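You operate a simulated robot arm through the tools that you are given. There is no shell and no other tool.

You run a simulated robot arm. Do the job below in one go: nothing can be reset, and whatever is moved stays where it is left.

## Task
Set the controls near the top of the film bench. At the end: the focus dial is turned to 4; the lens dial is turned to 36x; the speed dial is turned to Slow; the blue memory card from the top of the film bench stands on top of the grey narrow yellow-label box; the purple cassette from the top of the film bench is on the harbour print on a cream board; whatever was shut is shut again. Leave all else as you found it, and nothing knocked over.

The check looks at the end state, three seconds after you hand in, the way a careful person would. Anything else that was tipped, shoved, dropped, spilled or broken makes it a failure.

## Robot
A 6-joint arm with a two-finger parallel gripper, fixed in place. Base frame: the origin is on the floor under the middle of its stand, x ahead of it, y to its left, z up; the work surface is at about z = 0.8. Lengths are in m, angles in degrees, forces in N, time in s.
With the tool pointing down near the work surface it reaches from about 0.26 to 0.68 m from the base axis. Its first joint turns from -66.0 to 66.0 degrees. Payload 2.9 kg.
Tool frame: the origin (TCP) lies between the finger pads and is the grasp point; the fingertips stand 0.03 m ahead of it; z points along the fingers, y is the line along which they close. The gripper opens to 0.11 m. The fingers are 0.02 m wide and 0.01 m thick; the gripper's body (0.048 by 0.112 m) begins 0.055 m behind the TCP.
Orientation is that of the tool frame in the base frame, as a unit quaternion [x, y, z, w]. With the fingers straight down and closing along the base's y, the tool's x points along the base's -x, its y along +y and its z along -z.

## Interface
- The arm moves only by the tool arm_command. Its argument "series" is text: rows parted by semicolons, each of 7 numbers parted by spaces: the shift along the tool's x, y, z in cm, then the turn, a rotation vector about the tool's x, y, z in rad, then the finger opening in cm, from 0 to 11. In form: dx dy dz wx wy wz jaw; .... A call has 1 to 20 rows; each row shifts and turns the commanded pose from where the row before left it, along the tool's axes as they then stand. Rows are played at 5 a second. More than 0.05 m and 8.6 degrees between two rows, or a gripper value outside its range, and nothing of the call is played. Where a pose cannot be reached the arm comes as near as it can. A force on the tool above 40 N (or 10 N above the force at the start of the call, whichever is more), or a blocked arm, ends the call early, and 0.2 s more pass. The fingers move at their own pace (about 0.108 m/s each) and stop on an object; they squeeze with about 37 N. The grip force told is the motor's: it shows also when the fingers shut on nothing. Time passes only in rows, and 0.2 s behind the last, so rows that do not move let the fingers close. The reply holds the time, the measured pose of the TCP, the force on the tool along the base axes, the opening and the grip force, in the units named above and with some noise, with the torque about the TCP (base axes, N m) and any sound that the robot's microphone picked up.
- Cameras (640 x 400 px; columns grow to the right, rows downward): "scene" is fixed at [0.0744, 0.4412, 1.3696]; the picture's right is [-0.74, -0.68, 0.00], its down [-0.48, 0.52, -0.71] and it looks along [0.48, -0.52, -0.71] (base axes); focal length 295 px, centre (320, 200). "wrist" rides on the gripper at [0.072, 0.017, -0.103] in the tool frame; the picture's right is [-0.23, 0.97, 0.00], its down [-0.76, -0.18, -0.62] and it looks along [-0.61, -0.14, 0.78] (tool axes); focal length 222 px, centre (320, 200). There is no depth. A picture from a camera that has moved, and an enlarged one, comes with that camera's place and axes in the base frame and with its lens.
- get_image(camera): a new picture of that camera. It takes no simulated time.
- zoom(camera, box): a new picture of the part [left, top, right, bottom] of that camera's present view, enlarged. It takes no simulated time.
- hand_in(): hands the job in; it is judged then, once.

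Places have to be worked out from the pictures, the camera data and where the tool is seen. Open the gripper and draw the arm clear of the work before you hand the job in, unless the task says otherwise.

The tools are called after "Emit:" as name(argument=value, ...) on one line, values as JSON. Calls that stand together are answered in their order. arm_command: Moves the arm, as the interface text tells. Its arguments: {"type":"object","properties":{"series":{"type":"string"}},"required":["series"]} The other tools are called the same way: get_image (camera) takes a picture; zoom (camera, box) takes an enlarged picture of a part of a camera's view; hand_in () hands the job in.

At the start:

```text
t: 0.0
tool_pos: [0.4077, 0.1141, 1.125]
orientation: [0.001, 1.0, 0.0, 0.0]
force: [-0.2, 0.3, 0.0]
torque: [0.0, 0.0, 0.0]
gripper_width: 0.1099
finger_force: 0.1
```

scene: 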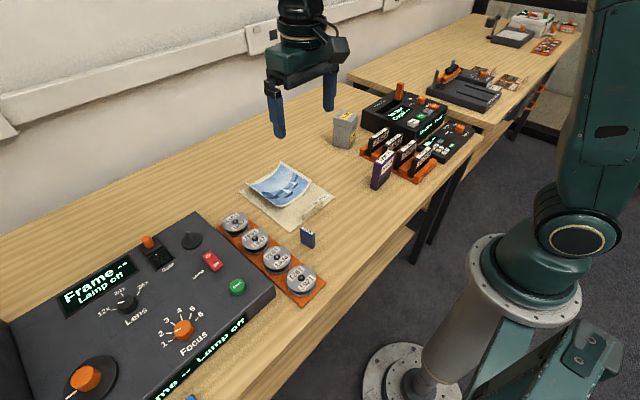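
wrist: 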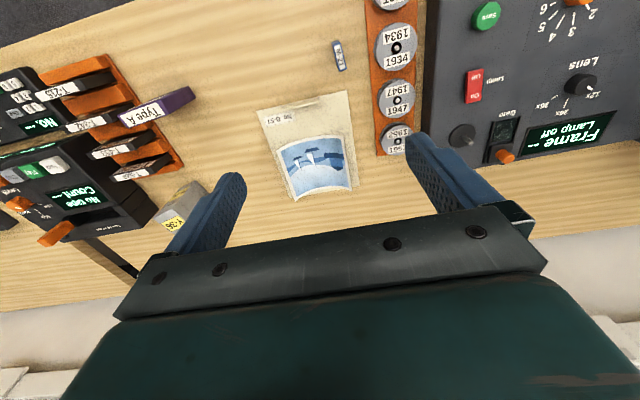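

I'll start by looking closely at the scene: the panel with the dials, the small blue card, the purple cassette and the grey box.

Emit:
zoom(camera="scene", box=[0, 200, 320, 400])

Emit:
zoom(camera="scene", box=[220, 70, 480, 260])

Emit:
zoom(camera="wrist", box=[340, 0, 640, 190])

Emit:
zoom(camera="wrist", box=[0, 20, 360, 260])

```text
2.00 times, centred on (160, 300) of scene
camera zoom: at [0.0744, 0.4412, 1.3696], right [-0.74, -0.68, 0.0], down [-0.48, 0.52, -0.71], along [0.48, -0.52, -0.71], focal length 590 px, centre (640, 0)
```

zoom: 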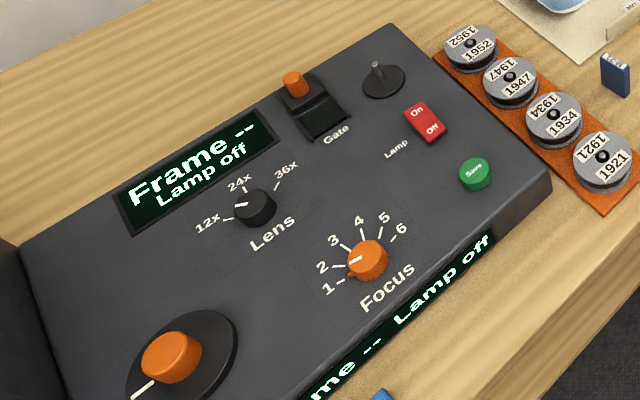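

```text
2.11 times, centred on (350, 165) of scene
camera zoom: at [0.0744, 0.4412, 1.3696], right [-0.74, -0.68, 0.0], down [-0.48, 0.52, -0.71], along [0.48, -0.52, -0.71], focal length 622 px, centre (257, 274)
```

zoom: 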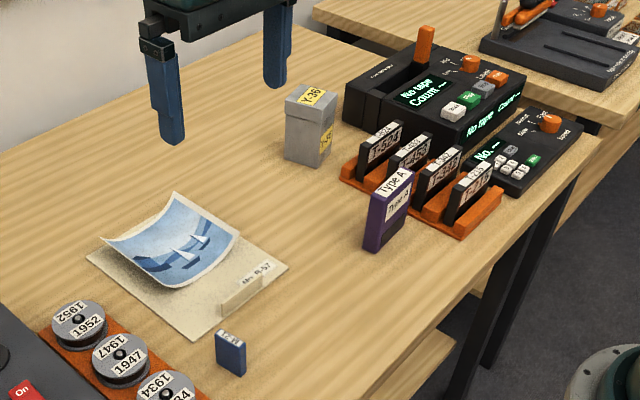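

```text
2.11 times, centred on (490, 95) of wrist
camera zoom: at [0.3352, 0.1315, 1.2289], right [0.23, 0.97, 0.0], down [0.76, -0.18, 0.62], along [0.61, -0.14, -0.78], focal length 468 px, centre (-38, 421)
```

zoom: 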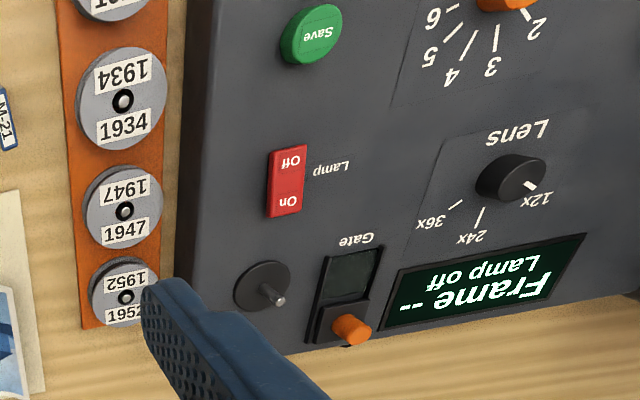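

```text
1.67 times, centred on (180, 140) of wrist
camera zoom: at [0.3352, 0.1315, 1.2289], right [0.23, 0.97, 0.0], down [0.76, -0.18, 0.62], along [0.61, -0.14, -0.78], focal length 370 px, centre (553, 300)
```

zoom: 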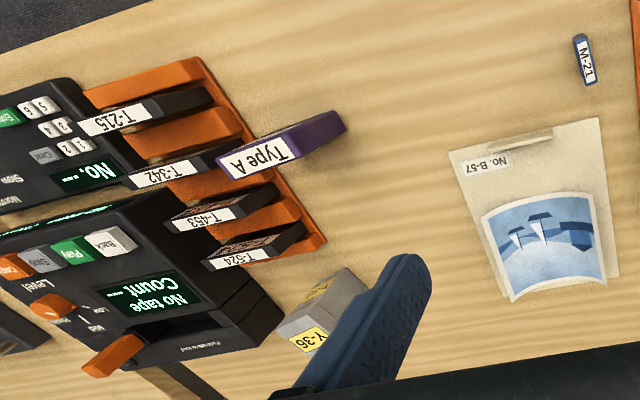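

Next I need finer zooms of the dials, the keypad device with what may be the speed dial, and the card, cassette and print.

Emit:
zoom(camera="scene", box=[350, 70, 490, 200])

Emit:
zoom(camera="scene", box=[420, 100, 490, 165])

Emit:
zoom(camera="scene", box=[80, 260, 220, 360])

Emit:
zoom(camera="scene", box=[230, 140, 350, 260])

Emit:
zoom(camera="scene", box=[0, 330, 220, 400])

Emit:
zoom(camera="wrist", box=[0, 50, 120, 250])

Emit:
zoom(camera="scene", box=[420, 0, 600, 120])

```text
3.08 times, centred on (420, 135) of scene
camera zoom: at [0.0744, 0.4412, 1.3696], right [-0.74, -0.68, 0.0], down [-0.48, 0.52, -0.71], along [0.48, -0.52, -0.71], focal length 908 px, centre (12, 400)
```

zoom: 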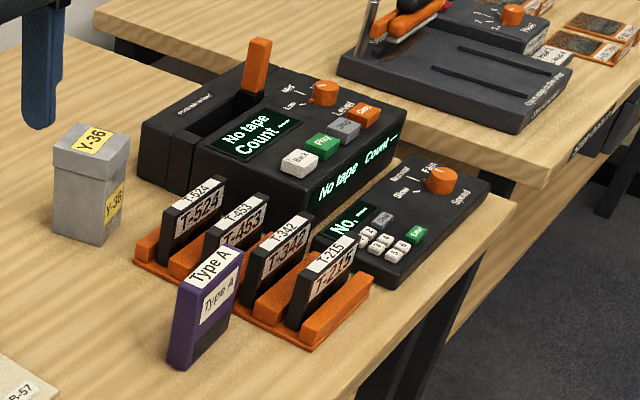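

```text
6.15 times, centred on (455, 132) of scene
camera zoom: at [0.0744, 0.4412, 1.3696], right [-0.74, -0.68, 0.0], down [-0.48, 0.52, -0.71], along [0.48, -0.52, -0.71], focal length 1817 px, centre (-511, 615)
```

zoom: 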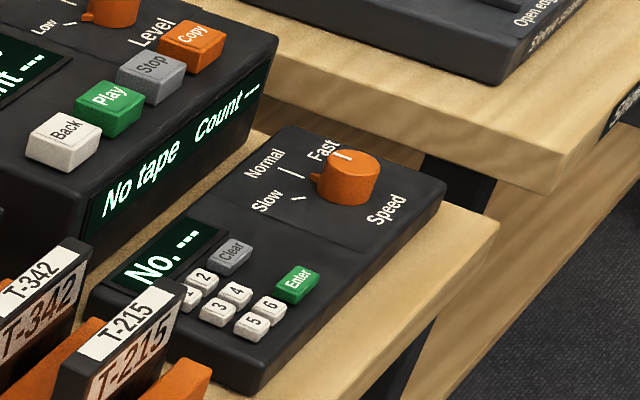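

```text
4.00 times, centred on (150, 310) of scene
camera zoom: at [0.0744, 0.4412, 1.3696], right [-0.74, -0.68, 0.0], down [-0.48, 0.52, -0.71], along [0.48, -0.52, -0.71], focal length 1181 px, centre (1000, -240)
```

zoom: 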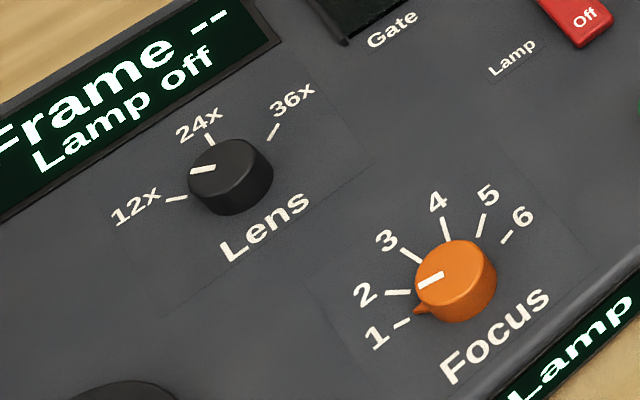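

```text
3.33 times, centred on (290, 200) of scene
camera zoom: at [0.0744, 0.4412, 1.3696], right [-0.74, -0.68, 0.0], down [-0.48, 0.52, -0.71], along [0.48, -0.52, -0.71], focal length 984 px, centre (420, 200)
```

zoom: 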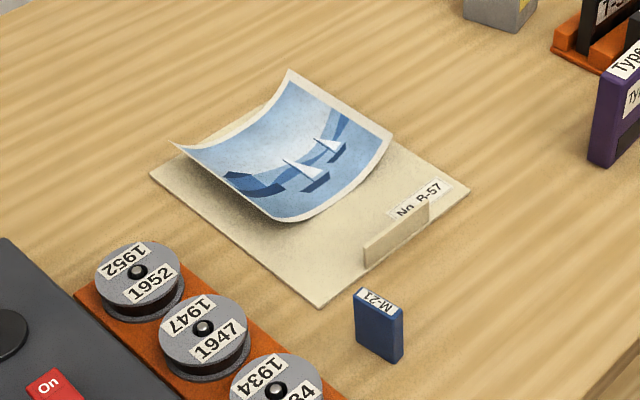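

```text
2.91 times, centred on (110, 365) of scene
camera zoom: at [0.0744, 0.4412, 1.3696], right [-0.74, -0.68, 0.0], down [-0.48, 0.52, -0.71], along [0.48, -0.52, -0.71], focal length 859 px, centre (931, -280)
```

zoom: 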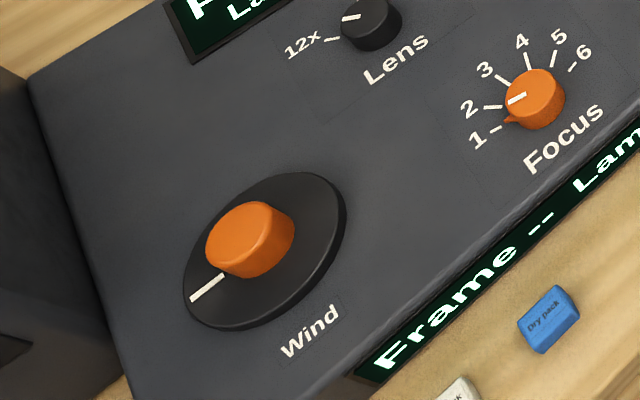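

```text
2.00 times, centred on (60, 150) of wrist
camera zoom: at [0.3352, 0.1315, 1.2289], right [0.23, 0.97, 0.0], down [0.76, -0.18, 0.62], along [0.61, -0.14, -0.78], focal length 444 px, centre (840, 300)
```

zoom: 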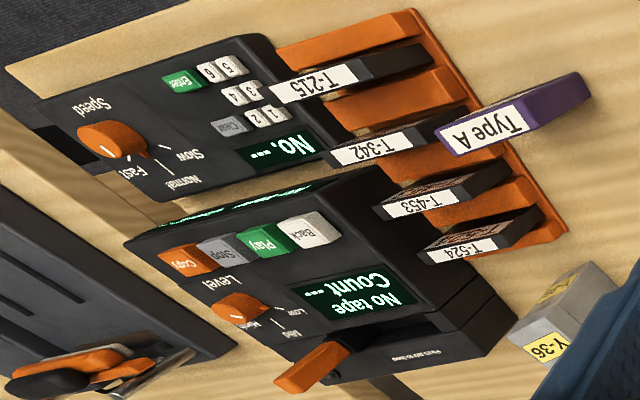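

```text
3.33 times, centred on (510, 60) of scene
camera zoom: at [0.0744, 0.4412, 1.3696], right [-0.74, -0.68, 0.0], down [-0.48, 0.52, -0.71], along [0.48, -0.52, -0.71], focal length 984 px, centre (-313, 667)
```

zoom: 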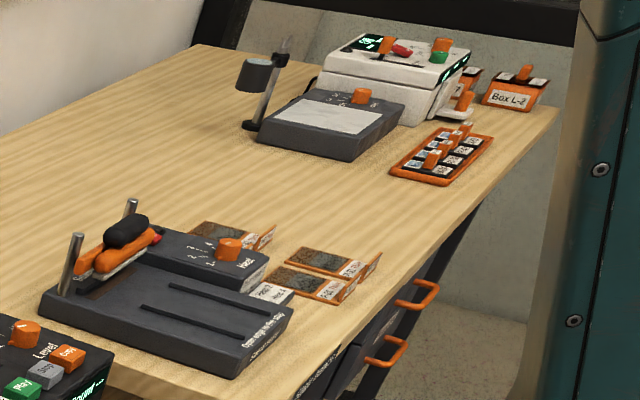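

The focus pointer sits at 1, lens at 12x and speed at Fast. I estimate focus at (0.37, 0.45), lens at (0.485, 0.50) and speed at (0.30, -0.47). I'll carry the wrist camera high over the focus and lens panel to measure properly.

Emit:
arm_command(series="0.5 4 0 0 0 0 11; 0.5 4 0 0 0 0 11; 0.5 4 0 0 0 0 11; 0.5 4 0 0 0 0 11; 0.5 4 0 0 0 0 11; 0.5 4 0 0 0 0 11; 0.5 4 0 0 0 0 11; 0 0 0 0 0 0 11")

Emit:
get_image(camera="wrist")

Emit:
get_image(camera="scene")

```text
t: 1.8
tool_pos: [0.373, 0.3952, 1.1263]
orientation: [0.0, 1.0, 0.0, 0.0]
force: [-0.7, -0.1, -0.3]
torque: [-0.03, 0.04, 0.0]
gripper_width: 0.1099
finger_force: 0.1
```

```text
taken
camera wrist: at [0.2993, 0.4134, 1.2302], right [0.23, 0.97, 0.0], down [0.76, -0.18, 0.62], along [0.61, -0.14, -0.78], focal length 222 px, centre (320, 200)
```

wrist: 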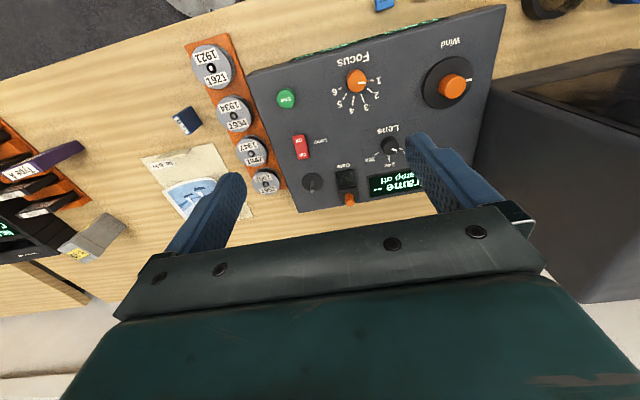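

```text
taken
```

scene: 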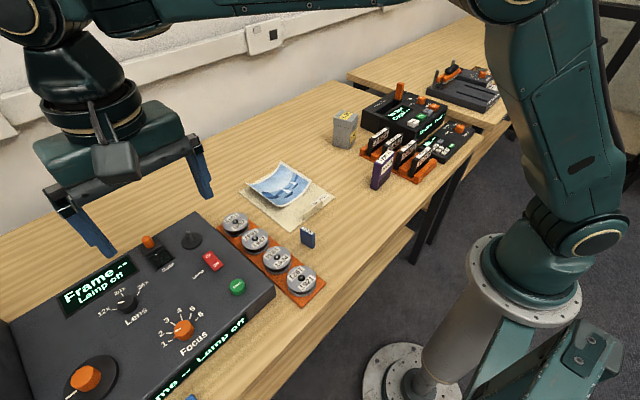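

From here the wrist camera sees the whole panel. I'll zoom in on the dials to measure positions and tick angles.

Emit:
zoom(camera="wrist", box=[310, 40, 430, 115])

Emit:
zoom(camera="wrist", box=[340, 115, 430, 171])

```text
5.33 times, centred on (370, 78) of wrist
camera zoom: at [0.2993, 0.4134, 1.2302], right [0.23, 0.97, 0.0], down [0.76, -0.18, 0.62], along [0.61, -0.14, -0.78], focal length 1185 px, centre (53, 853)
```

zoom: 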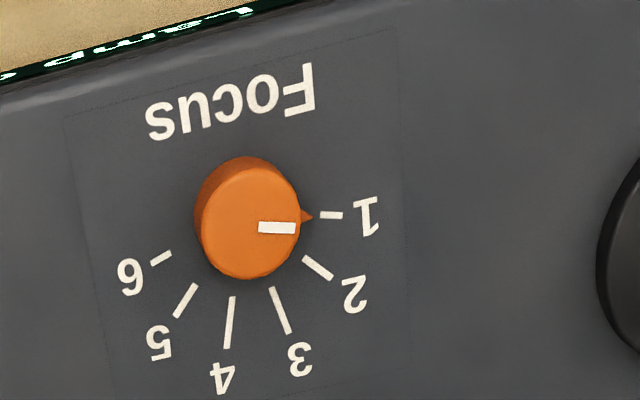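

```text
7.11 times, centred on (385, 143) of wrist
camera zoom: at [0.2993, 0.4134, 1.2302], right [0.23, 0.97, 0.0], down [0.76, -0.18, 0.62], along [0.61, -0.14, -0.78], focal length 1580 px, centre (-142, 605)
```

zoom: 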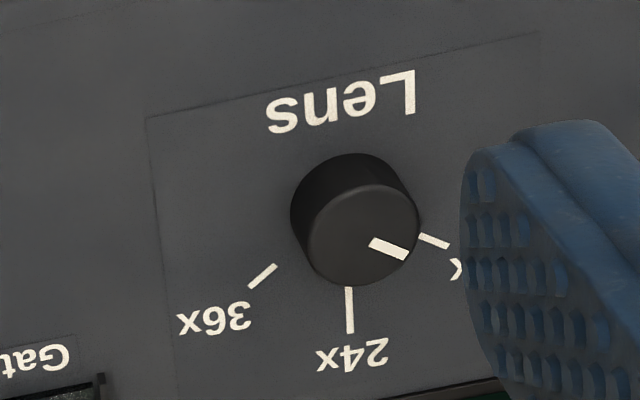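

Triangulating both views puts the panel top at z≈0.845. The focus knob is at (0.380, 0.4515) with its ticks 30° apart (1 at +75°, 4 at -15°), and the lens knob is at about (0.499, 0.498). I'll yaw the gripper +75° in place so the fingers clear the pointer tooth, with the jaw partly closed.

Emit:
arm_command(series="0 0 0 0 0 -0.1454 6; 0 0 0 0 0 -0.1454 6; 0 0 0 0 0 -0.1454 6; 0 0 0 0 0 -0.1454 6; 0 0 0 0 0 -0.1454 6; 0 0 0 0 0 -0.1454 6; 0 0 0 0 0 -0.1454 6; 0 0 0 0 0 -0.1454 6; 0 0 0 0 0 -0.1454 6; 0 0 0 0 0 0 6")

Emit:
get_image(camera="wrist")

```text
t: 4.0
tool_pos: [0.3745, 0.3945, 1.1258]
orientation: [-0.609, 0.793, 0.0, 0.0]
force: [-0.4, 0.2, 0.2]
torque: [0.01, -0.01, -0.01]
gripper_width: 0.06
finger_force: 0.1
```

```text
taken
camera wrist: at [0.3382, 0.3288, 1.2293], right [-0.88, 0.47, 0.0], down [0.37, 0.69, 0.62], along [0.29, 0.55, -0.78], focal length 222 px, centre (320, 200)
```

wrist: 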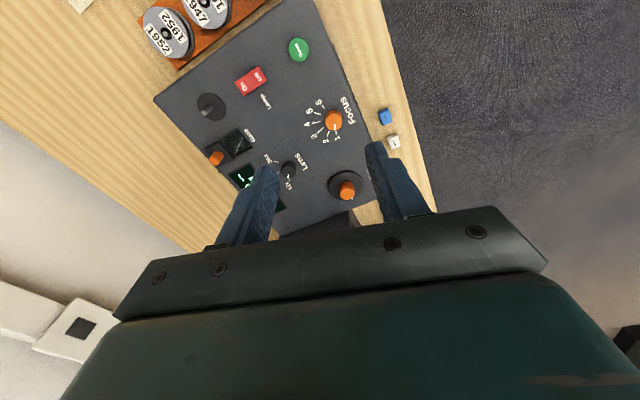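

The yaw is 75° as intended. A zoom from this new viewpoint will let me re-triangulate the knob centres.

Emit:
zoom(camera="wrist", box=[280, 80, 376, 140])

Emit:
zoom(camera="wrist", box=[240, 130, 336, 190])

```text
6.67 times, centred on (328, 110) of wrist
camera zoom: at [0.3382, 0.3288, 1.2293], right [-0.88, 0.47, 0.0], down [0.37, 0.69, 0.62], along [0.29, 0.55, -0.78], focal length 1481 px, centre (267, 800)
```

zoom: 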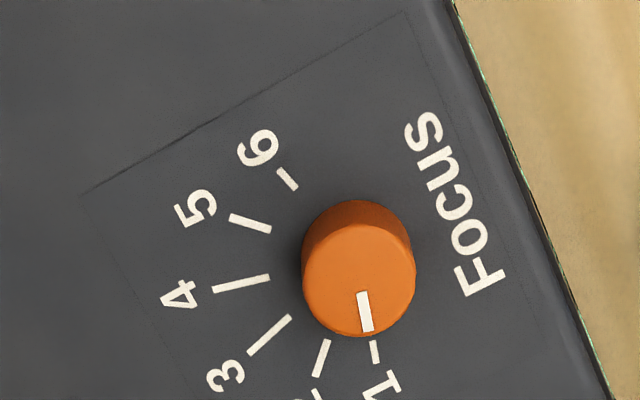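

```text
6.67 times, centred on (288, 160) of wrist
camera zoom: at [0.3382, 0.3288, 1.2293], right [-0.88, 0.47, 0.0], down [0.37, 0.69, 0.62], along [0.29, 0.55, -0.78], focal length 1481 px, centre (533, 467)
```

zoom: 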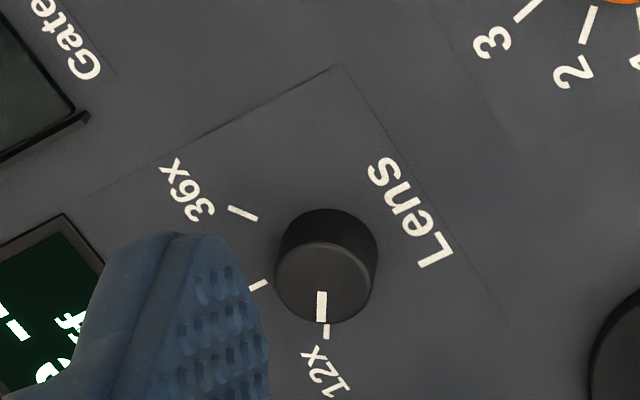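

Combining all three views gives the focus knob centre as about (0.378, 0.4515), with the panel at z≈0.85. I'll move above it at z≈0.95 and check the alignment before going lower.

Emit:
arm_command(series="-1.405 0.257 4.4 0 0 0 6; -1.405 0.257 4.4 0 0 0 6; -1.405 0.257 4.4 0 0 0 6; -1.405 0.257 4.4 0 0 0 6; 0 0 0 0 0 0 6; 0 0 0 0 0 0 6")

Emit:
get_image(camera="wrist")

Emit:
zoom(camera="scene", box=[60, 230, 300, 380])

```text
t: 5.4
tool_pos: [0.3769, 0.4536, 0.9505]
orientation: [-0.609, 0.793, 0.0, 0.0]
force: [-0.1, -0.7, 0.3]
torque: [-0.02, -0.02, 0.01]
gripper_width: 0.0602
finger_force: 0.0
```

```text
taken
camera wrist: at [0.3408, 0.3881, 1.0536], right [-0.88, 0.47, 0.0], down [0.37, 0.69, 0.62], along [0.29, 0.55, -0.78], focal length 222 px, centre (320, 200)
```

wrist: 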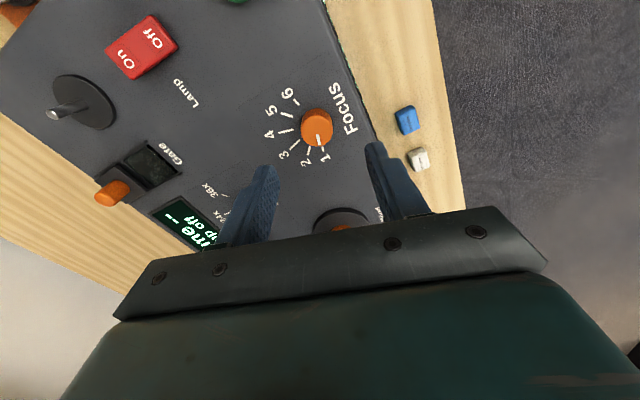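

```text
2.67 times, centred on (180, 305) of scene
camera zoom: at [0.0744, 0.4412, 1.3696], right [-0.74, -0.68, 0.0], down [-0.48, 0.52, -0.71], along [0.48, -0.52, -0.71], focal length 787 px, centre (693, -80)
```

zoom: 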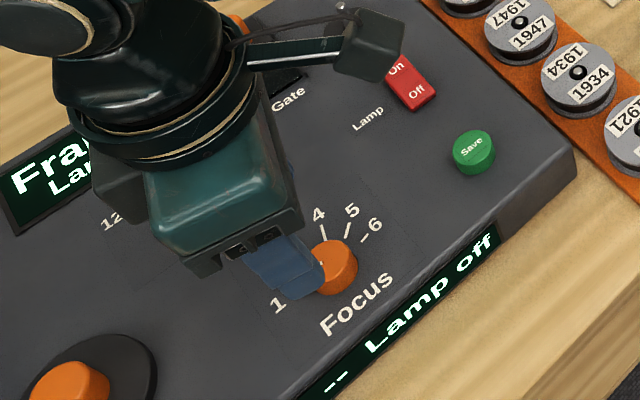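

The knob looks a few mm toward the camera from the tool axis, so I'll zoom in and measure it precisely.

Emit:
zoom(camera="wrist", box=[250, 70, 378, 150])

```text
5.00 times, centred on (314, 110) of wrist
camera zoom: at [0.3408, 0.3881, 1.0536], right [-0.88, 0.47, 0.0], down [0.37, 0.69, 0.62], along [0.29, 0.55, -0.78], focal length 1111 px, centre (350, 650)
```

zoom: 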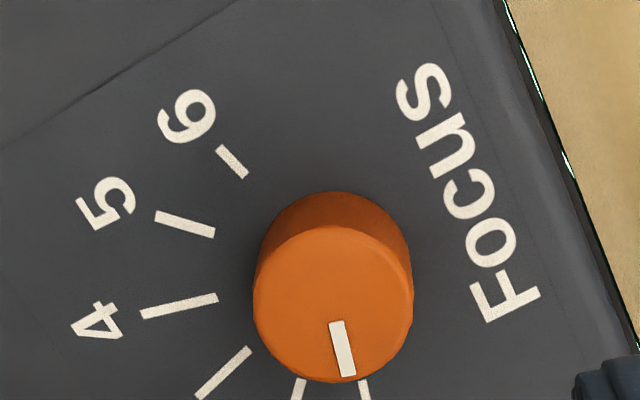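

The measured knob centre is about (0.378, 0.4505) with its top at z≈0.868. I'll make a 2 mm correction and lower to TCP z≈0.890 with the jaw at 5 cm.

Emit:
arm_command(series="0.2 -0.2 2 0 0 0 5; 0 0 2 0 0 0 5; 0 0 2 0 0 0 5; 0 0 0 0 0 0 5")

Emit:
get_image(camera="wrist")

Emit:
zoom(camera="scene", box=[120, 260, 280, 360])

```text
t: 6.4
tool_pos: [0.3791, 0.449, 0.8894]
orientation: [-0.609, 0.793, 0.0, 0.0]
force: [-0.6, 0.2, -0.3]
torque: [-0.01, 0.0, -0.02]
gripper_width: 0.05
finger_force: 0.2
```

```text
taken
camera wrist: at [0.3436, 0.3832, 0.9937], right [-0.88, 0.47, 0.0], down [0.37, 0.69, 0.62], along [0.29, 0.55, -0.78], focal length 222 px, centre (320, 200)
```

wrist: 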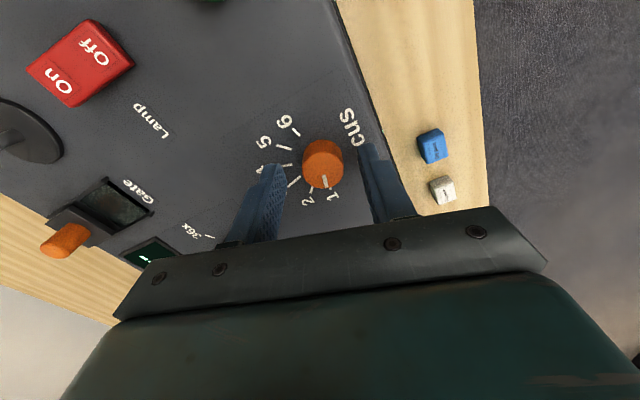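

```text
4.00 times, centred on (200, 310) of scene
camera zoom: at [0.0744, 0.4412, 1.3696], right [-0.74, -0.68, 0.0], down [-0.48, 0.52, -0.71], along [0.48, -0.52, -0.71], focal length 1181 px, centre (800, -240)
```

zoom: 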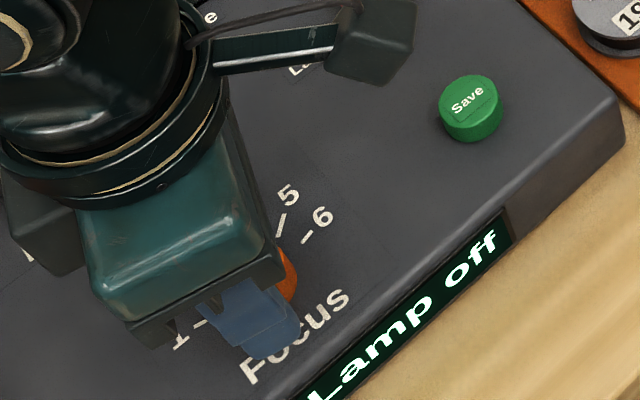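

Emit:
zoom(camera="wrist", box=[220, 110, 428, 240])

```text
3.08 times, centred on (324, 175) of wrist
camera zoom: at [0.3436, 0.3832, 0.9937], right [-0.88, 0.47, 0.0], down [0.37, 0.69, 0.62], along [0.29, 0.55, -0.78], focal length 684 px, centre (308, 277)
```

zoom: 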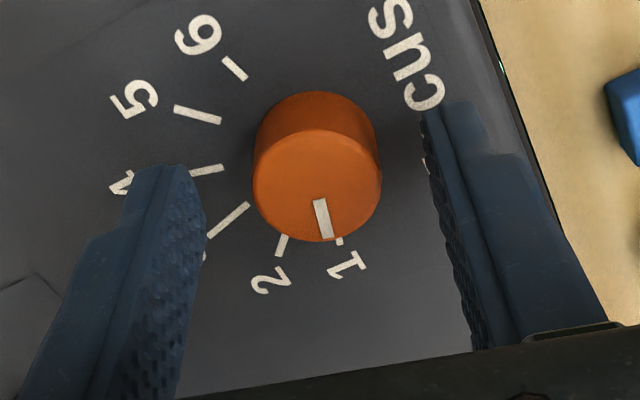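

The knob is centred between the fingers to within 2 mm. I'll nudge over, go 4 mm lower and close on it.

Emit:
arm_command(series="0 0.15 0.4 0 0 0 5; 0 0 0 0 0 0 3; 0 0 0 0 0 0 2; 0 0 0 0 0 0 2; 0 0 0 0 0 0 2")

Emit:
zoom(camera="wrist", box=[220, 110, 428, 240])

```text
t: 7.6
tool_pos: [0.3772, 0.4488, 0.885]
orientation: [-0.609, 0.793, 0.001, 0.0]
force: [-0.2, 0.0, -0.4]
torque: [0.11, -0.01, 0.0]
gripper_width: 0.027
finger_force: 45.4
```

```text
3.08 times, centred on (324, 175) of wrist
camera zoom: at [0.3422, 0.3842, 0.989], right [-0.88, 0.47, 0.0], down [0.37, 0.69, 0.62], along [0.29, 0.55, -0.78], focal length 684 px, centre (308, 277)
```

zoom: 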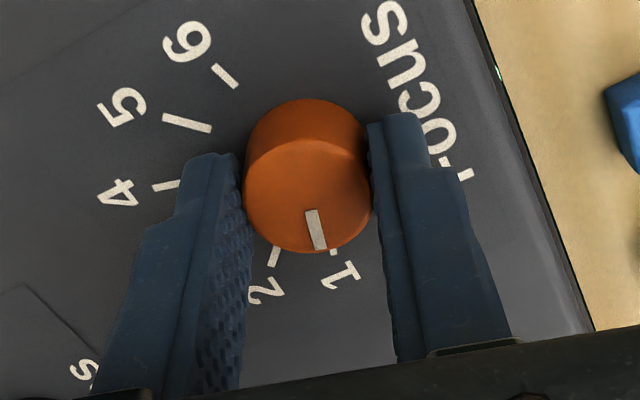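

The jaw stopped at 27 mm, so the focus knob is gripped. I'll turn +90° about tool z (clockwise from above) to move the pointer from 1 to 4.

Emit:
arm_command(series="0 0 0 0 0 0.1309 2; 0 0 0 0 0 0.1309 2; 0 0 0 0 0 0.1309 2; 0 0 0 0 0 0.1309 2; 0 0 0 0 0 0.1309 2; 0 0 0 0 0 0.1309 2; 0 0 0 0 0 0.1309 2; 0 0 0 0 0 0.1309 2; 0 0 0 0 0 0.1309 2; 0 0 0 0 0 0.1309 2; 0 0 0 0 0 0.1309 2; 0 0 0 0 0 0.1309 2; 0 0 0 0 0 0 2")

Emit:
zoom(camera="wrist", box=[220, 110, 428, 240])

```text
t: 10.4
tool_pos: [0.3767, 0.4506, 0.8854]
orientation: [0.13, 0.991, 0.001, 0.0]
force: [-3.9, 14.4, -2.9]
torque: [0.55, 0.27, 0.02]
gripper_width: 0.0271
finger_force: 45.3
```

```text
3.08 times, centred on (324, 175) of wrist
camera zoom: at [0.3111, 0.4855, 0.989], right [0.47, 0.88, 0.0], down [0.69, -0.37, 0.62], along [0.55, -0.29, -0.78], focal length 684 px, centre (308, 277)
```

zoom: 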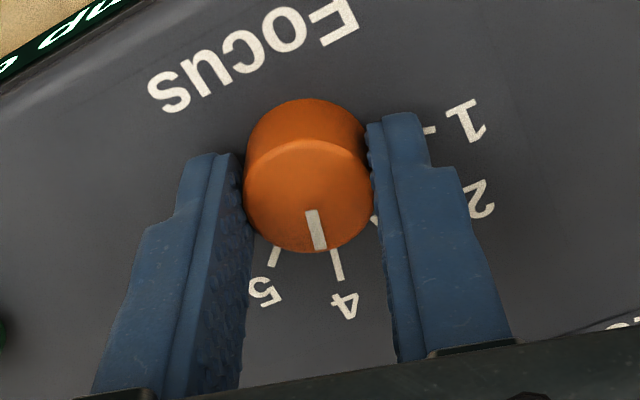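

The mark now lines up with 4 and the gripper rotated the full 90°. I'll release, lift clear and check the dial.

Emit:
arm_command(series="0 0 0 0 0 0 4; 0 0 0 0 0 0 5; 0 0 0 0 0 0 5; 0 0 -3 0 0 0 5; 0 0 -4 0 0 0 5; 0 0 -4 0 0 0 5; 0 0 0 0 0 0 5")

Emit:
get_image(camera="wrist")

Emit:
zoom(camera="wrist", box=[250, 70, 410, 170])

```text
t: 12.0
tool_pos: [0.3777, 0.4478, 0.9967]
orientation: [0.131, 0.991, 0.0, 0.0]
force: [0.4, 0.3, 0.0]
torque: [0.02, 0.02, 0.02]
gripper_width: 0.0501
finger_force: 0.0
```

```text
taken
camera wrist: at [0.3118, 0.4829, 1.0998], right [0.47, 0.88, 0.0], down [0.69, -0.37, 0.62], along [0.55, -0.29, -0.78], focal length 222 px, centre (320, 200)
```

wrist: 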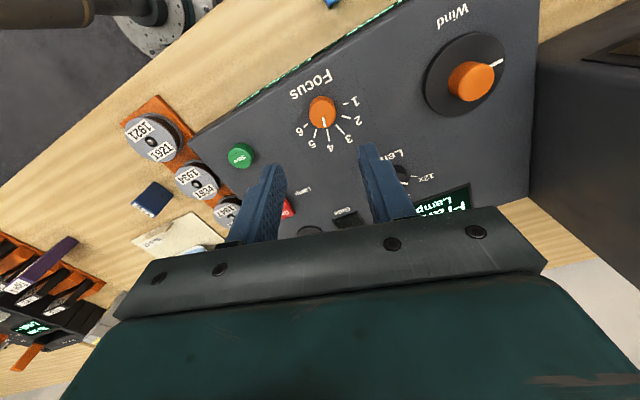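

```text
4.00 times, centred on (330, 120) of wrist
camera zoom: at [0.3118, 0.4829, 1.0998], right [0.47, 0.88, 0.0], down [0.69, -0.37, 0.62], along [0.55, -0.29, -0.78], focal length 888 px, centre (280, 520)
```

zoom: 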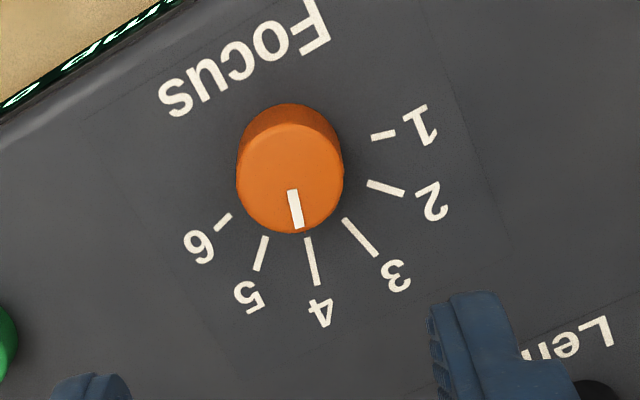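

Focus reads 4. Next is the lens knob at about (0.497, 0.497), near the edge of reach: I'll yaw to +56° so the turn from 12x to 36x is symmetric, then move above it at z≈0.95.

Emit:
arm_command(series="0 0 0 0 0 -0.1377 5; 0 0 0 0 0 -0.1377 5; 0 0 0 0 0 -0.1377 5; 0 0 0 0 0 -0.1377 5; 0 0 0 0 0 -0.1377 5; 0 0 0 0 0 -0.1377 5; 0 0 0 0 0 -0.1377 5; 0 0 0 0 0 -0.1377 5; 0 0 0 0 0 -0.1377 5; -2.66 -1.8 1.17 0 0 0 5; -2.66 -1.8 1.17 0 0 0 5; -2.66 -1.8 1.17 0 0 0 5; -2.66 -1.8 1.17 0 0 0 5; 0 0 0 0 0 0 5; 0 0 0 0 0 0 5")

Emit:
get_image(camera="wrist")

Emit:
get_image(camera="scene")

```text
t: 15.2
tool_pos: [0.4779, 0.479, 0.9472]
orientation: [-0.469, 0.883, 0.001, 0.0]
force: [0.4, 0.3, -0.1]
torque: [-0.01, -0.02, 0.02]
gripper_width: 0.0501
finger_force: 0.0
out of reach, approached as far as the arm can: row 13
```

```text
taken
camera wrist: at [0.4221, 0.4291, 1.0502], right [-0.68, 0.73, 0.0], down [0.57, 0.53, 0.62], along [0.46, 0.42, -0.78], focal length 222 px, centre (320, 200)
```

wrist: 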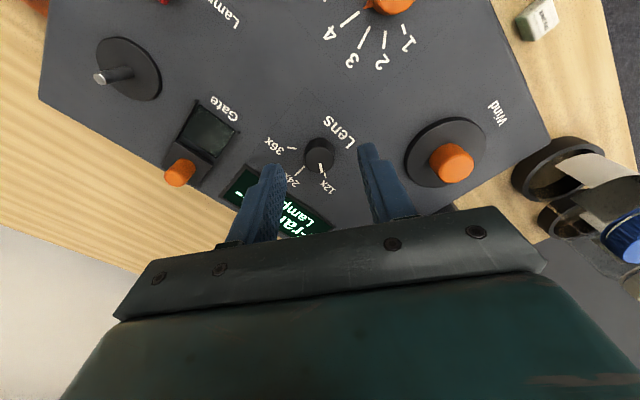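

```text
taken
```

scene: 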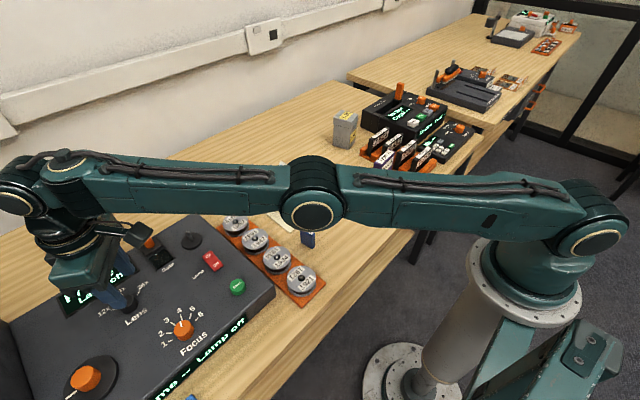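

A vertical tool stops at radius 0.677 m and the lens knob sits at about 0.70 m. I'll tilt the fingers outward by about 10° so the arm can reach it.

Emit:
arm_command(series="0 0 0 0.0167 -0.0859 0 5; 0 0 0 0.0167 -0.0859 0 5; 0 0 0 0 0 0 5; 0 0 0 0 0 0 5")

Emit:
get_image(camera="wrist")

```text
t: 16.2
tool_pos: [0.4783, 0.4796, 0.9466]
orientation: [-0.467, 0.88, 0.026, 0.083]
force: [-1.0, 0.0, 0.0]
torque: [0.0, 0.01, -0.02]
gripper_width: 0.0502
finger_force: 0.0
```

```text
taken
camera wrist: at [0.4115, 0.4176, 1.036], right [-0.68, 0.73, 0.01], down [0.49, 0.45, 0.75], along [0.55, 0.51, -0.66], focal length 222 px, centre (320, 200)
```

wrist: 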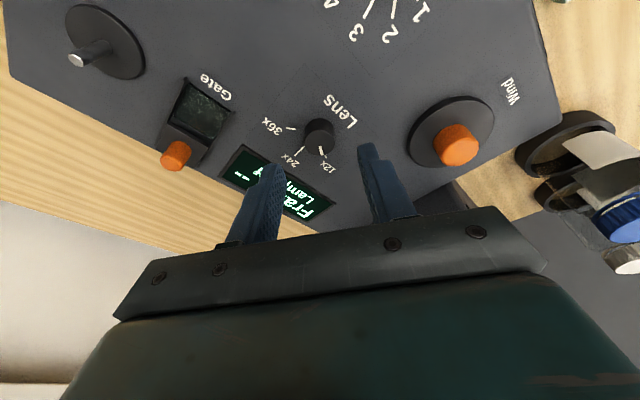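

The tool now tilts 10° outward. I'll turn about the tool axis to the start-of-stroke yaw, then re-measure the lens knob.

Emit:
arm_command(series="0 0 0 0 0 -0.1309 5; 0 0 0 0 0 -0.1309 5; 0 0 0 0 0 -0.1309 5; 0 0 0 0 0 -0.1309 5; 0 0 0 0 0 -0.1309 5; 0 0 0 0 0 -0.1309 5; 0 0 0 0 0 0 5")

Emit:
get_image(camera="wrist")

Emit:
zoom(camera="wrist", box=[256, 90, 384, 170])

```text
t: 17.8
tool_pos: [0.479, 0.4796, 0.9477]
orientation: [0.769, -0.633, 0.008, -0.087]
force: [-0.8, -0.4, -0.3]
torque: [0.02, -0.03, -0.02]
gripper_width: 0.05
finger_force: 0.1
```

```text
taken
camera wrist: at [0.4636, 0.3945, 1.0395], right [-0.99, 0.04, -0.12], down [-0.06, 0.7, 0.71], along [0.11, 0.71, -0.69], focal length 222 px, centre (320, 200)
```

wrist: 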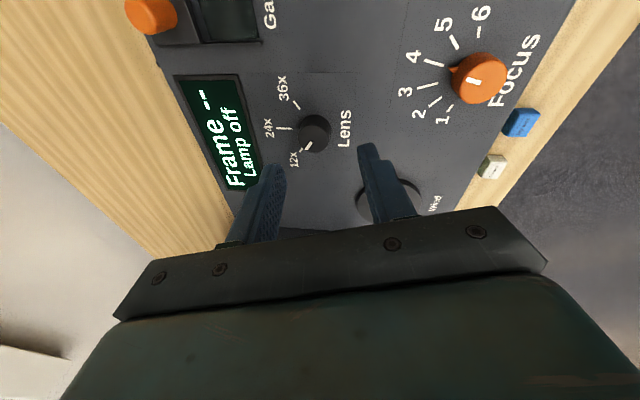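

```text
5.00 times, centred on (320, 130) of wrist
camera zoom: at [0.4636, 0.3945, 1.0395], right [-0.99, 0.04, -0.12], down [-0.06, 0.7, 0.71], along [0.11, 0.71, -0.69], focal length 1111 px, centre (320, 550)
```

zoom: 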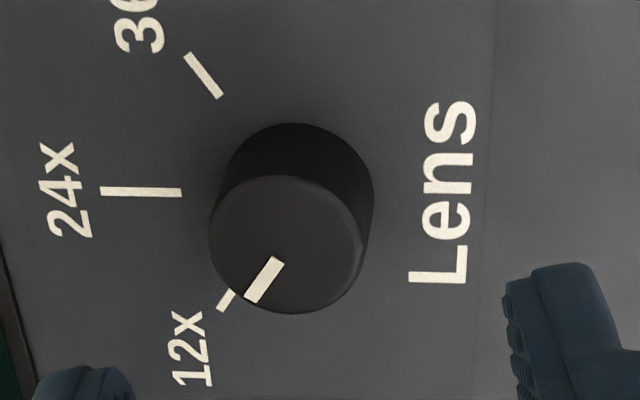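

The lens knob measures about (0.495, 0.496) with its top at 0.868. I'll move in along the tilted axis, stopping about 2 cm short to check reach and alignment.

Emit:
arm_command(series="-0.43 -0.73 1.5 0 0 0 5; 0 0 1.5 0 0 0 5; 0 0 1.4 0 0 0 5; 0 0 0 0 0 0 5; 0 0 0 0 0 0 5")

Emit:
get_image(camera="wrist")

Emit:
zoom(camera="wrist", box=[220, 110, 428, 240])

```text
t: 19.0
tool_pos: [0.4917, 0.4919, 0.9049]
orientation: [0.769, -0.634, 0.008, -0.086]
force: [0.0, -0.5, 0.0]
torque: [0.01, 0.03, -0.04]
gripper_width: 0.0502
finger_force: 0.1
```

```text
taken
camera wrist: at [0.4754, 0.4056, 0.9968], right [-0.99, 0.04, -0.12], down [-0.05, 0.7, 0.71], along [0.11, 0.71, -0.69], focal length 222 px, centre (320, 200)
```

wrist: 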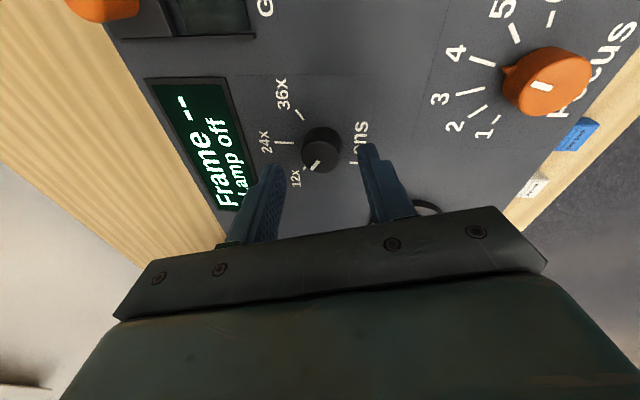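

```text
3.08 times, centred on (324, 175) of wrist
camera zoom: at [0.4754, 0.4056, 0.9968], right [-0.99, 0.04, -0.12], down [-0.05, 0.7, 0.71], along [0.11, 0.71, -0.69], focal length 684 px, centre (308, 277)
```

zoom: 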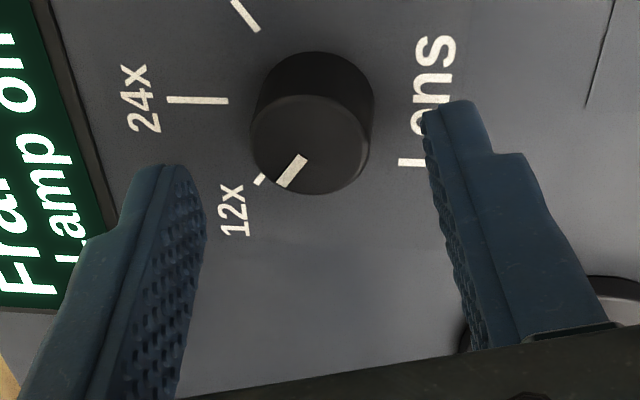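

The knob is centred at the expected image row and column. I'll descend the last 1.8 cm along the tool axis and close.

Emit:
arm_command(series="0 0 1 0 0 0 5; 0 0 0.8 0 0 0 5; 0 0 0 0 0 0 3; 0 0 0 0 0 0 2; 0 0 0 0 0 0 2; 0 0 0 0 0 0 2")

Emit:
zoom(camera="wrist", box=[220, 110, 428, 240])

```text
t: 20.4
tool_pos: [0.4913, 0.4927, 0.8862]
orientation: [0.769, -0.633, 0.008, -0.084]
force: [-21.3, -7.6, 3.2]
torque: [-0.27, 0.87, 0.05]
gripper_width: 0.0285
finger_force: 45.3
```

```text
3.08 times, centred on (324, 175) of wrist
camera zoom: at [0.4769, 0.4069, 0.9794], right [-0.99, 0.04, -0.11], down [-0.05, 0.7, 0.71], along [0.11, 0.71, -0.69], focal length 684 px, centre (308, 277)
```

zoom: 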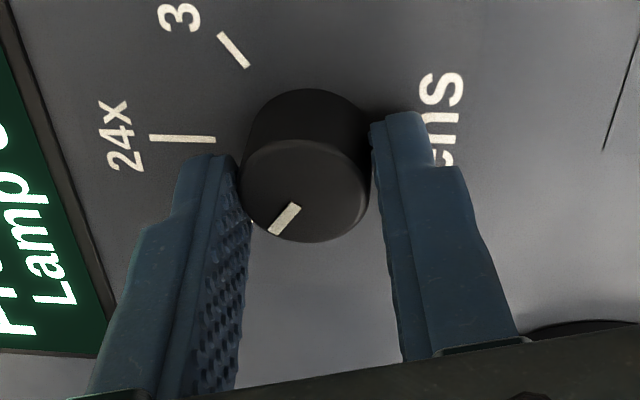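

The lens knob is gripped at 28.5 mm with some side load along x. I'll ease the tool 2 mm to relieve it, then turn the first half of the 112° stroke.

Emit:
arm_command(series="0 0.2 0 0 0 0 2; 0 0 0 0 0 0.1396 2; 0 0 0 0 0 0.1396 2; 0 0 0 0 0 0.1396 2; 0 0 0 0 0 0.1396 2; 0 0 0 0 0 0.1396 2; 0 0 0 0 0 0.1396 2; 0 0 0 0 0 0.1396 2; 0 0 0 0 0 0 2")

Emit:
zoom(camera="wrist", box=[220, 110, 428, 240])

```text
t: 22.4
tool_pos: [0.4917, 0.4918, 0.8869]
orientation: [-0.379, 0.921, 0.034, 0.083]
force: [4.8, 3.8, 1.7]
torque: [0.26, -0.25, -0.02]
gripper_width: 0.027
finger_force: 45.5
```

```text
3.08 times, centred on (324, 175) of wrist
camera zoom: at [0.4161, 0.4414, 0.9763], right [-0.53, 0.85, 0.04], down [0.58, 0.32, 0.75], along [0.62, 0.42, -0.66], focal length 684 px, centre (308, 277)
```

zoom: 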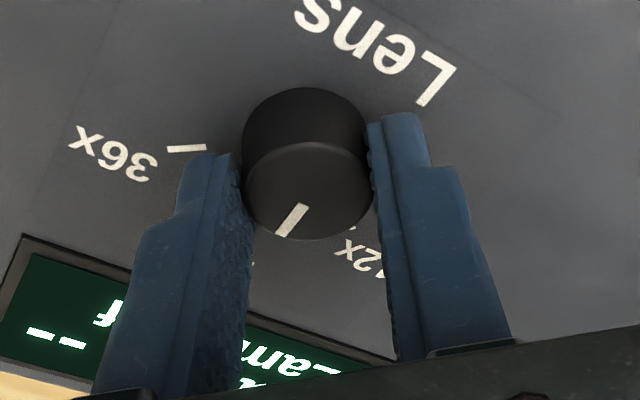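

The knob turns with the gripper and the loads are low. I'll complete the second half of the stroke.

Emit:
arm_command(series="0 0 0 0 0 0.1396 2; 0 0 0 0 0 0.1396 2; 0 0 0 0 0 0.1396 2; 0 0 0 0 0 0.1396 2; 0 0 0 0 0 0.1396 2; 0 0 0 0 0 0.1396 2; 0 0 0 0 0 0.1396 2; 0 0 0 0 0 0 2")

Emit:
zoom(camera="wrist", box=[220, 110, 428, 240])

```text
t: 24.2
tool_pos: [0.4905, 0.4923, 0.8874]
orientation: [0.097, 0.991, 0.068, 0.056]
force: [10.9, -2.3, 6.9]
torque: [-0.38, -0.48, -0.02]
gripper_width: 0.0287
finger_force: 45.2
```

```text
3.08 times, centred on (324, 175) of wrist
camera zoom: at [0.4107, 0.5105, 0.9845], right [0.4, 0.9, 0.16], down [0.63, -0.4, 0.66], along [0.66, -0.16, -0.73], focal length 684 px, centre (308, 277)
```

zoom: 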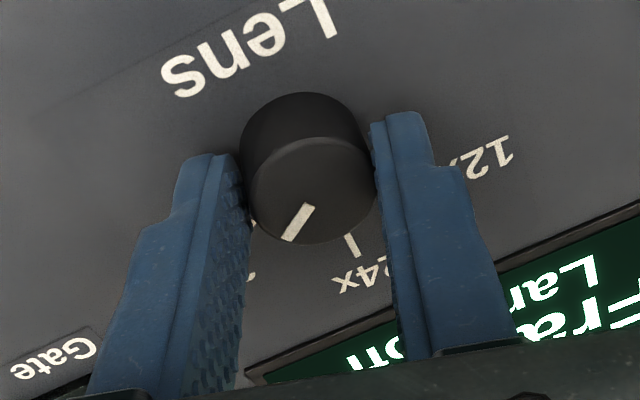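

The stroke is complete; I'll release, back off along the tool axis and check the lens reading.

Emit:
arm_command(series="0 0 0 0 0 0 4; 0 0 0 0 0 0 5; 0 0 0 0 0 0 5; 0 0 -3 0 0 0 5; 0 0 -3 0 0 0 5; 0 0 0 0 0 0 5")

Emit:
get_image(camera="wrist")

Emit:
zoom(camera="wrist", box=[256, 90, 384, 170])

```text
t: 25.6
tool_pos: [0.4837, 0.4833, 0.9449]
orientation: [0.096, 0.992, 0.067, 0.056]
force: [-0.2, 0.5, 0.1]
torque: [-0.01, -0.03, -0.01]
gripper_width: 0.0501
finger_force: 0.0
```

```text
taken
camera wrist: at [0.4024, 0.5032, 1.0431], right [0.4, 0.9, 0.16], down [0.63, -0.4, 0.66], along [0.66, -0.16, -0.73], focal length 222 px, centre (320, 200)
```

wrist: 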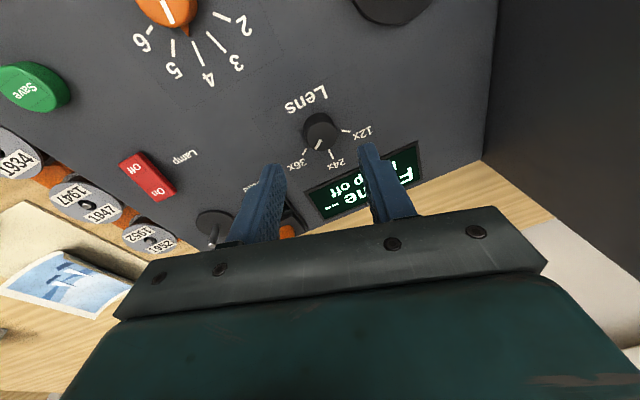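

```text
5.00 times, centred on (320, 130) of wrist
camera zoom: at [0.4024, 0.5032, 1.0431], right [0.4, 0.9, 0.16], down [0.63, -0.4, 0.66], along [0.66, -0.16, -0.73], focal length 1111 px, centre (320, 550)
```

zoom: 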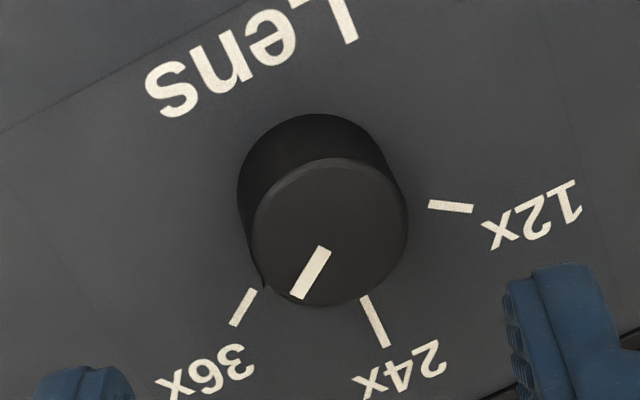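

The lens mark points at 36x. I'll back away inward and up, untilt the tool, return yaw to about 0 and move over toward the blue card.

Emit:
arm_command(series="1.92 -2.84 -2.3 0 0 0 5; 1.92 -2.84 -2.3 0 0 0 5; 1.92 -2.84 -2.3 0 0 0 5; 0 0 0 0.0719 0.0491 0 5; 0 0 0 0.0719 0.0491 0 5; 0 0 0 0 0 -0.096 5; 0 0 0 0 0 -0.096 5; 0 0 0 0 0 0 5")

Emit:
get_image(camera="wrist")

Emit:
zoom(camera="scene", box=[60, 230, 300, 380])

```text
t: 27.4
tool_pos: [0.4034, 0.4039, 0.9949]
orientation: [-0.001, 1.0, 0.0, 0.0]
force: [-0.5, -0.3, 0.0]
torque: [-0.03, 0.01, 0.0]
gripper_width: 0.0502
finger_force: 0.0
```

```text
taken
camera wrist: at [0.3306, 0.4226, 1.0994], right [0.23, 0.97, 0.0], down [0.76, -0.18, 0.62], along [0.61, -0.14, -0.78], focal length 222 px, centre (320, 200)
```

wrist: 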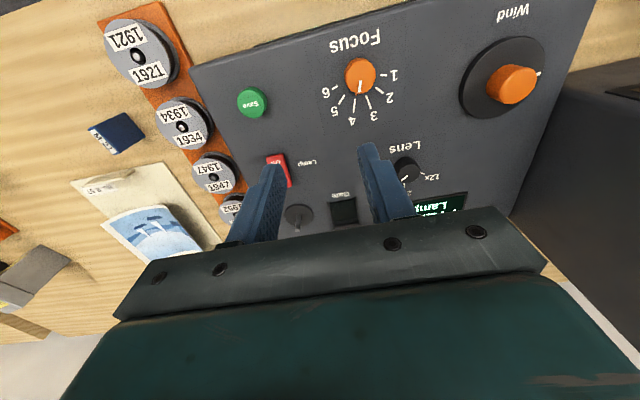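

```text
2.67 times, centred on (180, 305) of scene
camera zoom: at [0.0744, 0.4412, 1.3696], right [-0.74, -0.68, 0.0], down [-0.48, 0.52, -0.71], along [0.48, -0.52, -0.71], focal length 787 px, centre (693, -80)
```

zoom: 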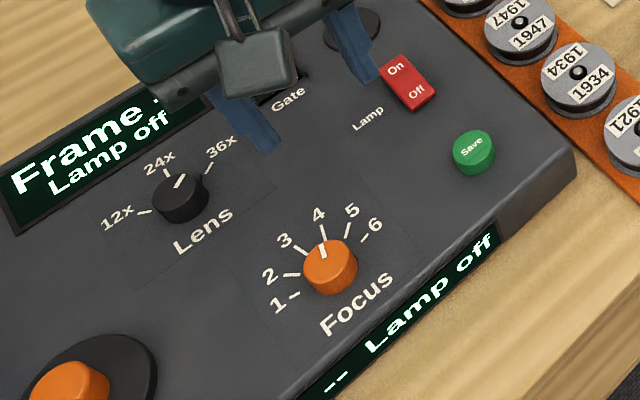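

Both dials look right in the scene view. Next I'll travel to the area of the purple cassette, staying high, for a close look.

Emit:
arm_command(series="0 -4.5 -0.7 0 0 0 8; 0 -4.5 -0.7 0 0 0 8; 0 -4.5 -0.7 0 0 0 8; 0 -4.5 -0.7 0 0 0 8; 0 -4.5 -0.7 0 0 0 8; 0 -4.5 -0.7 0 0 0 8; 0 -4.5 -0.7 0 0 0 8; 0 -4.5 0 0 0 0 8; 0 -4.5 0 0 0 0 8; 0 -4.5 0 0 0 0 8; 0 -4.5 0 0 0 0 8; 0 0 0 0 0 0 8")

Emit:
get_image(camera="wrist")

Emit:
get_image(camera="scene")

```text
t: 30.0
tool_pos: [0.4041, -0.0929, 1.0427]
orientation: [0.0, 1.0, 0.001, -0.001]
force: [0.1, 1.0, 0.3]
torque: [0.0, -0.01, 0.05]
gripper_width: 0.08
finger_force: 0.1
```

```text
taken
camera wrist: at [0.3311, -0.0759, 1.1463], right [0.23, 0.97, 0.0], down [0.76, -0.18, 0.62], along [0.61, -0.14, -0.78], focal length 222 px, centre (320, 200)
```

wrist: 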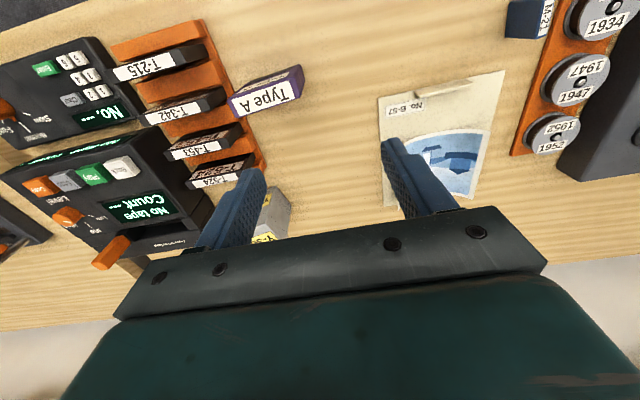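

```text
taken
```

scene: 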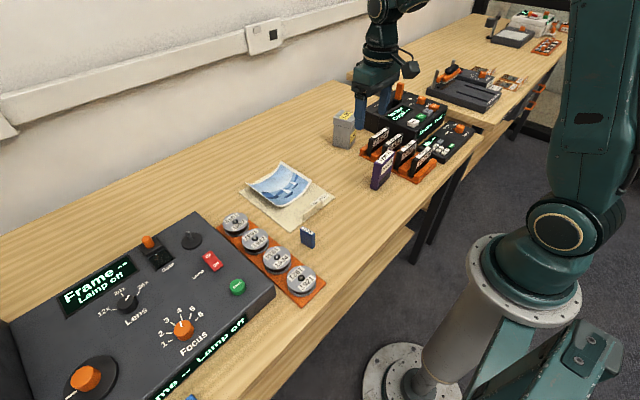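

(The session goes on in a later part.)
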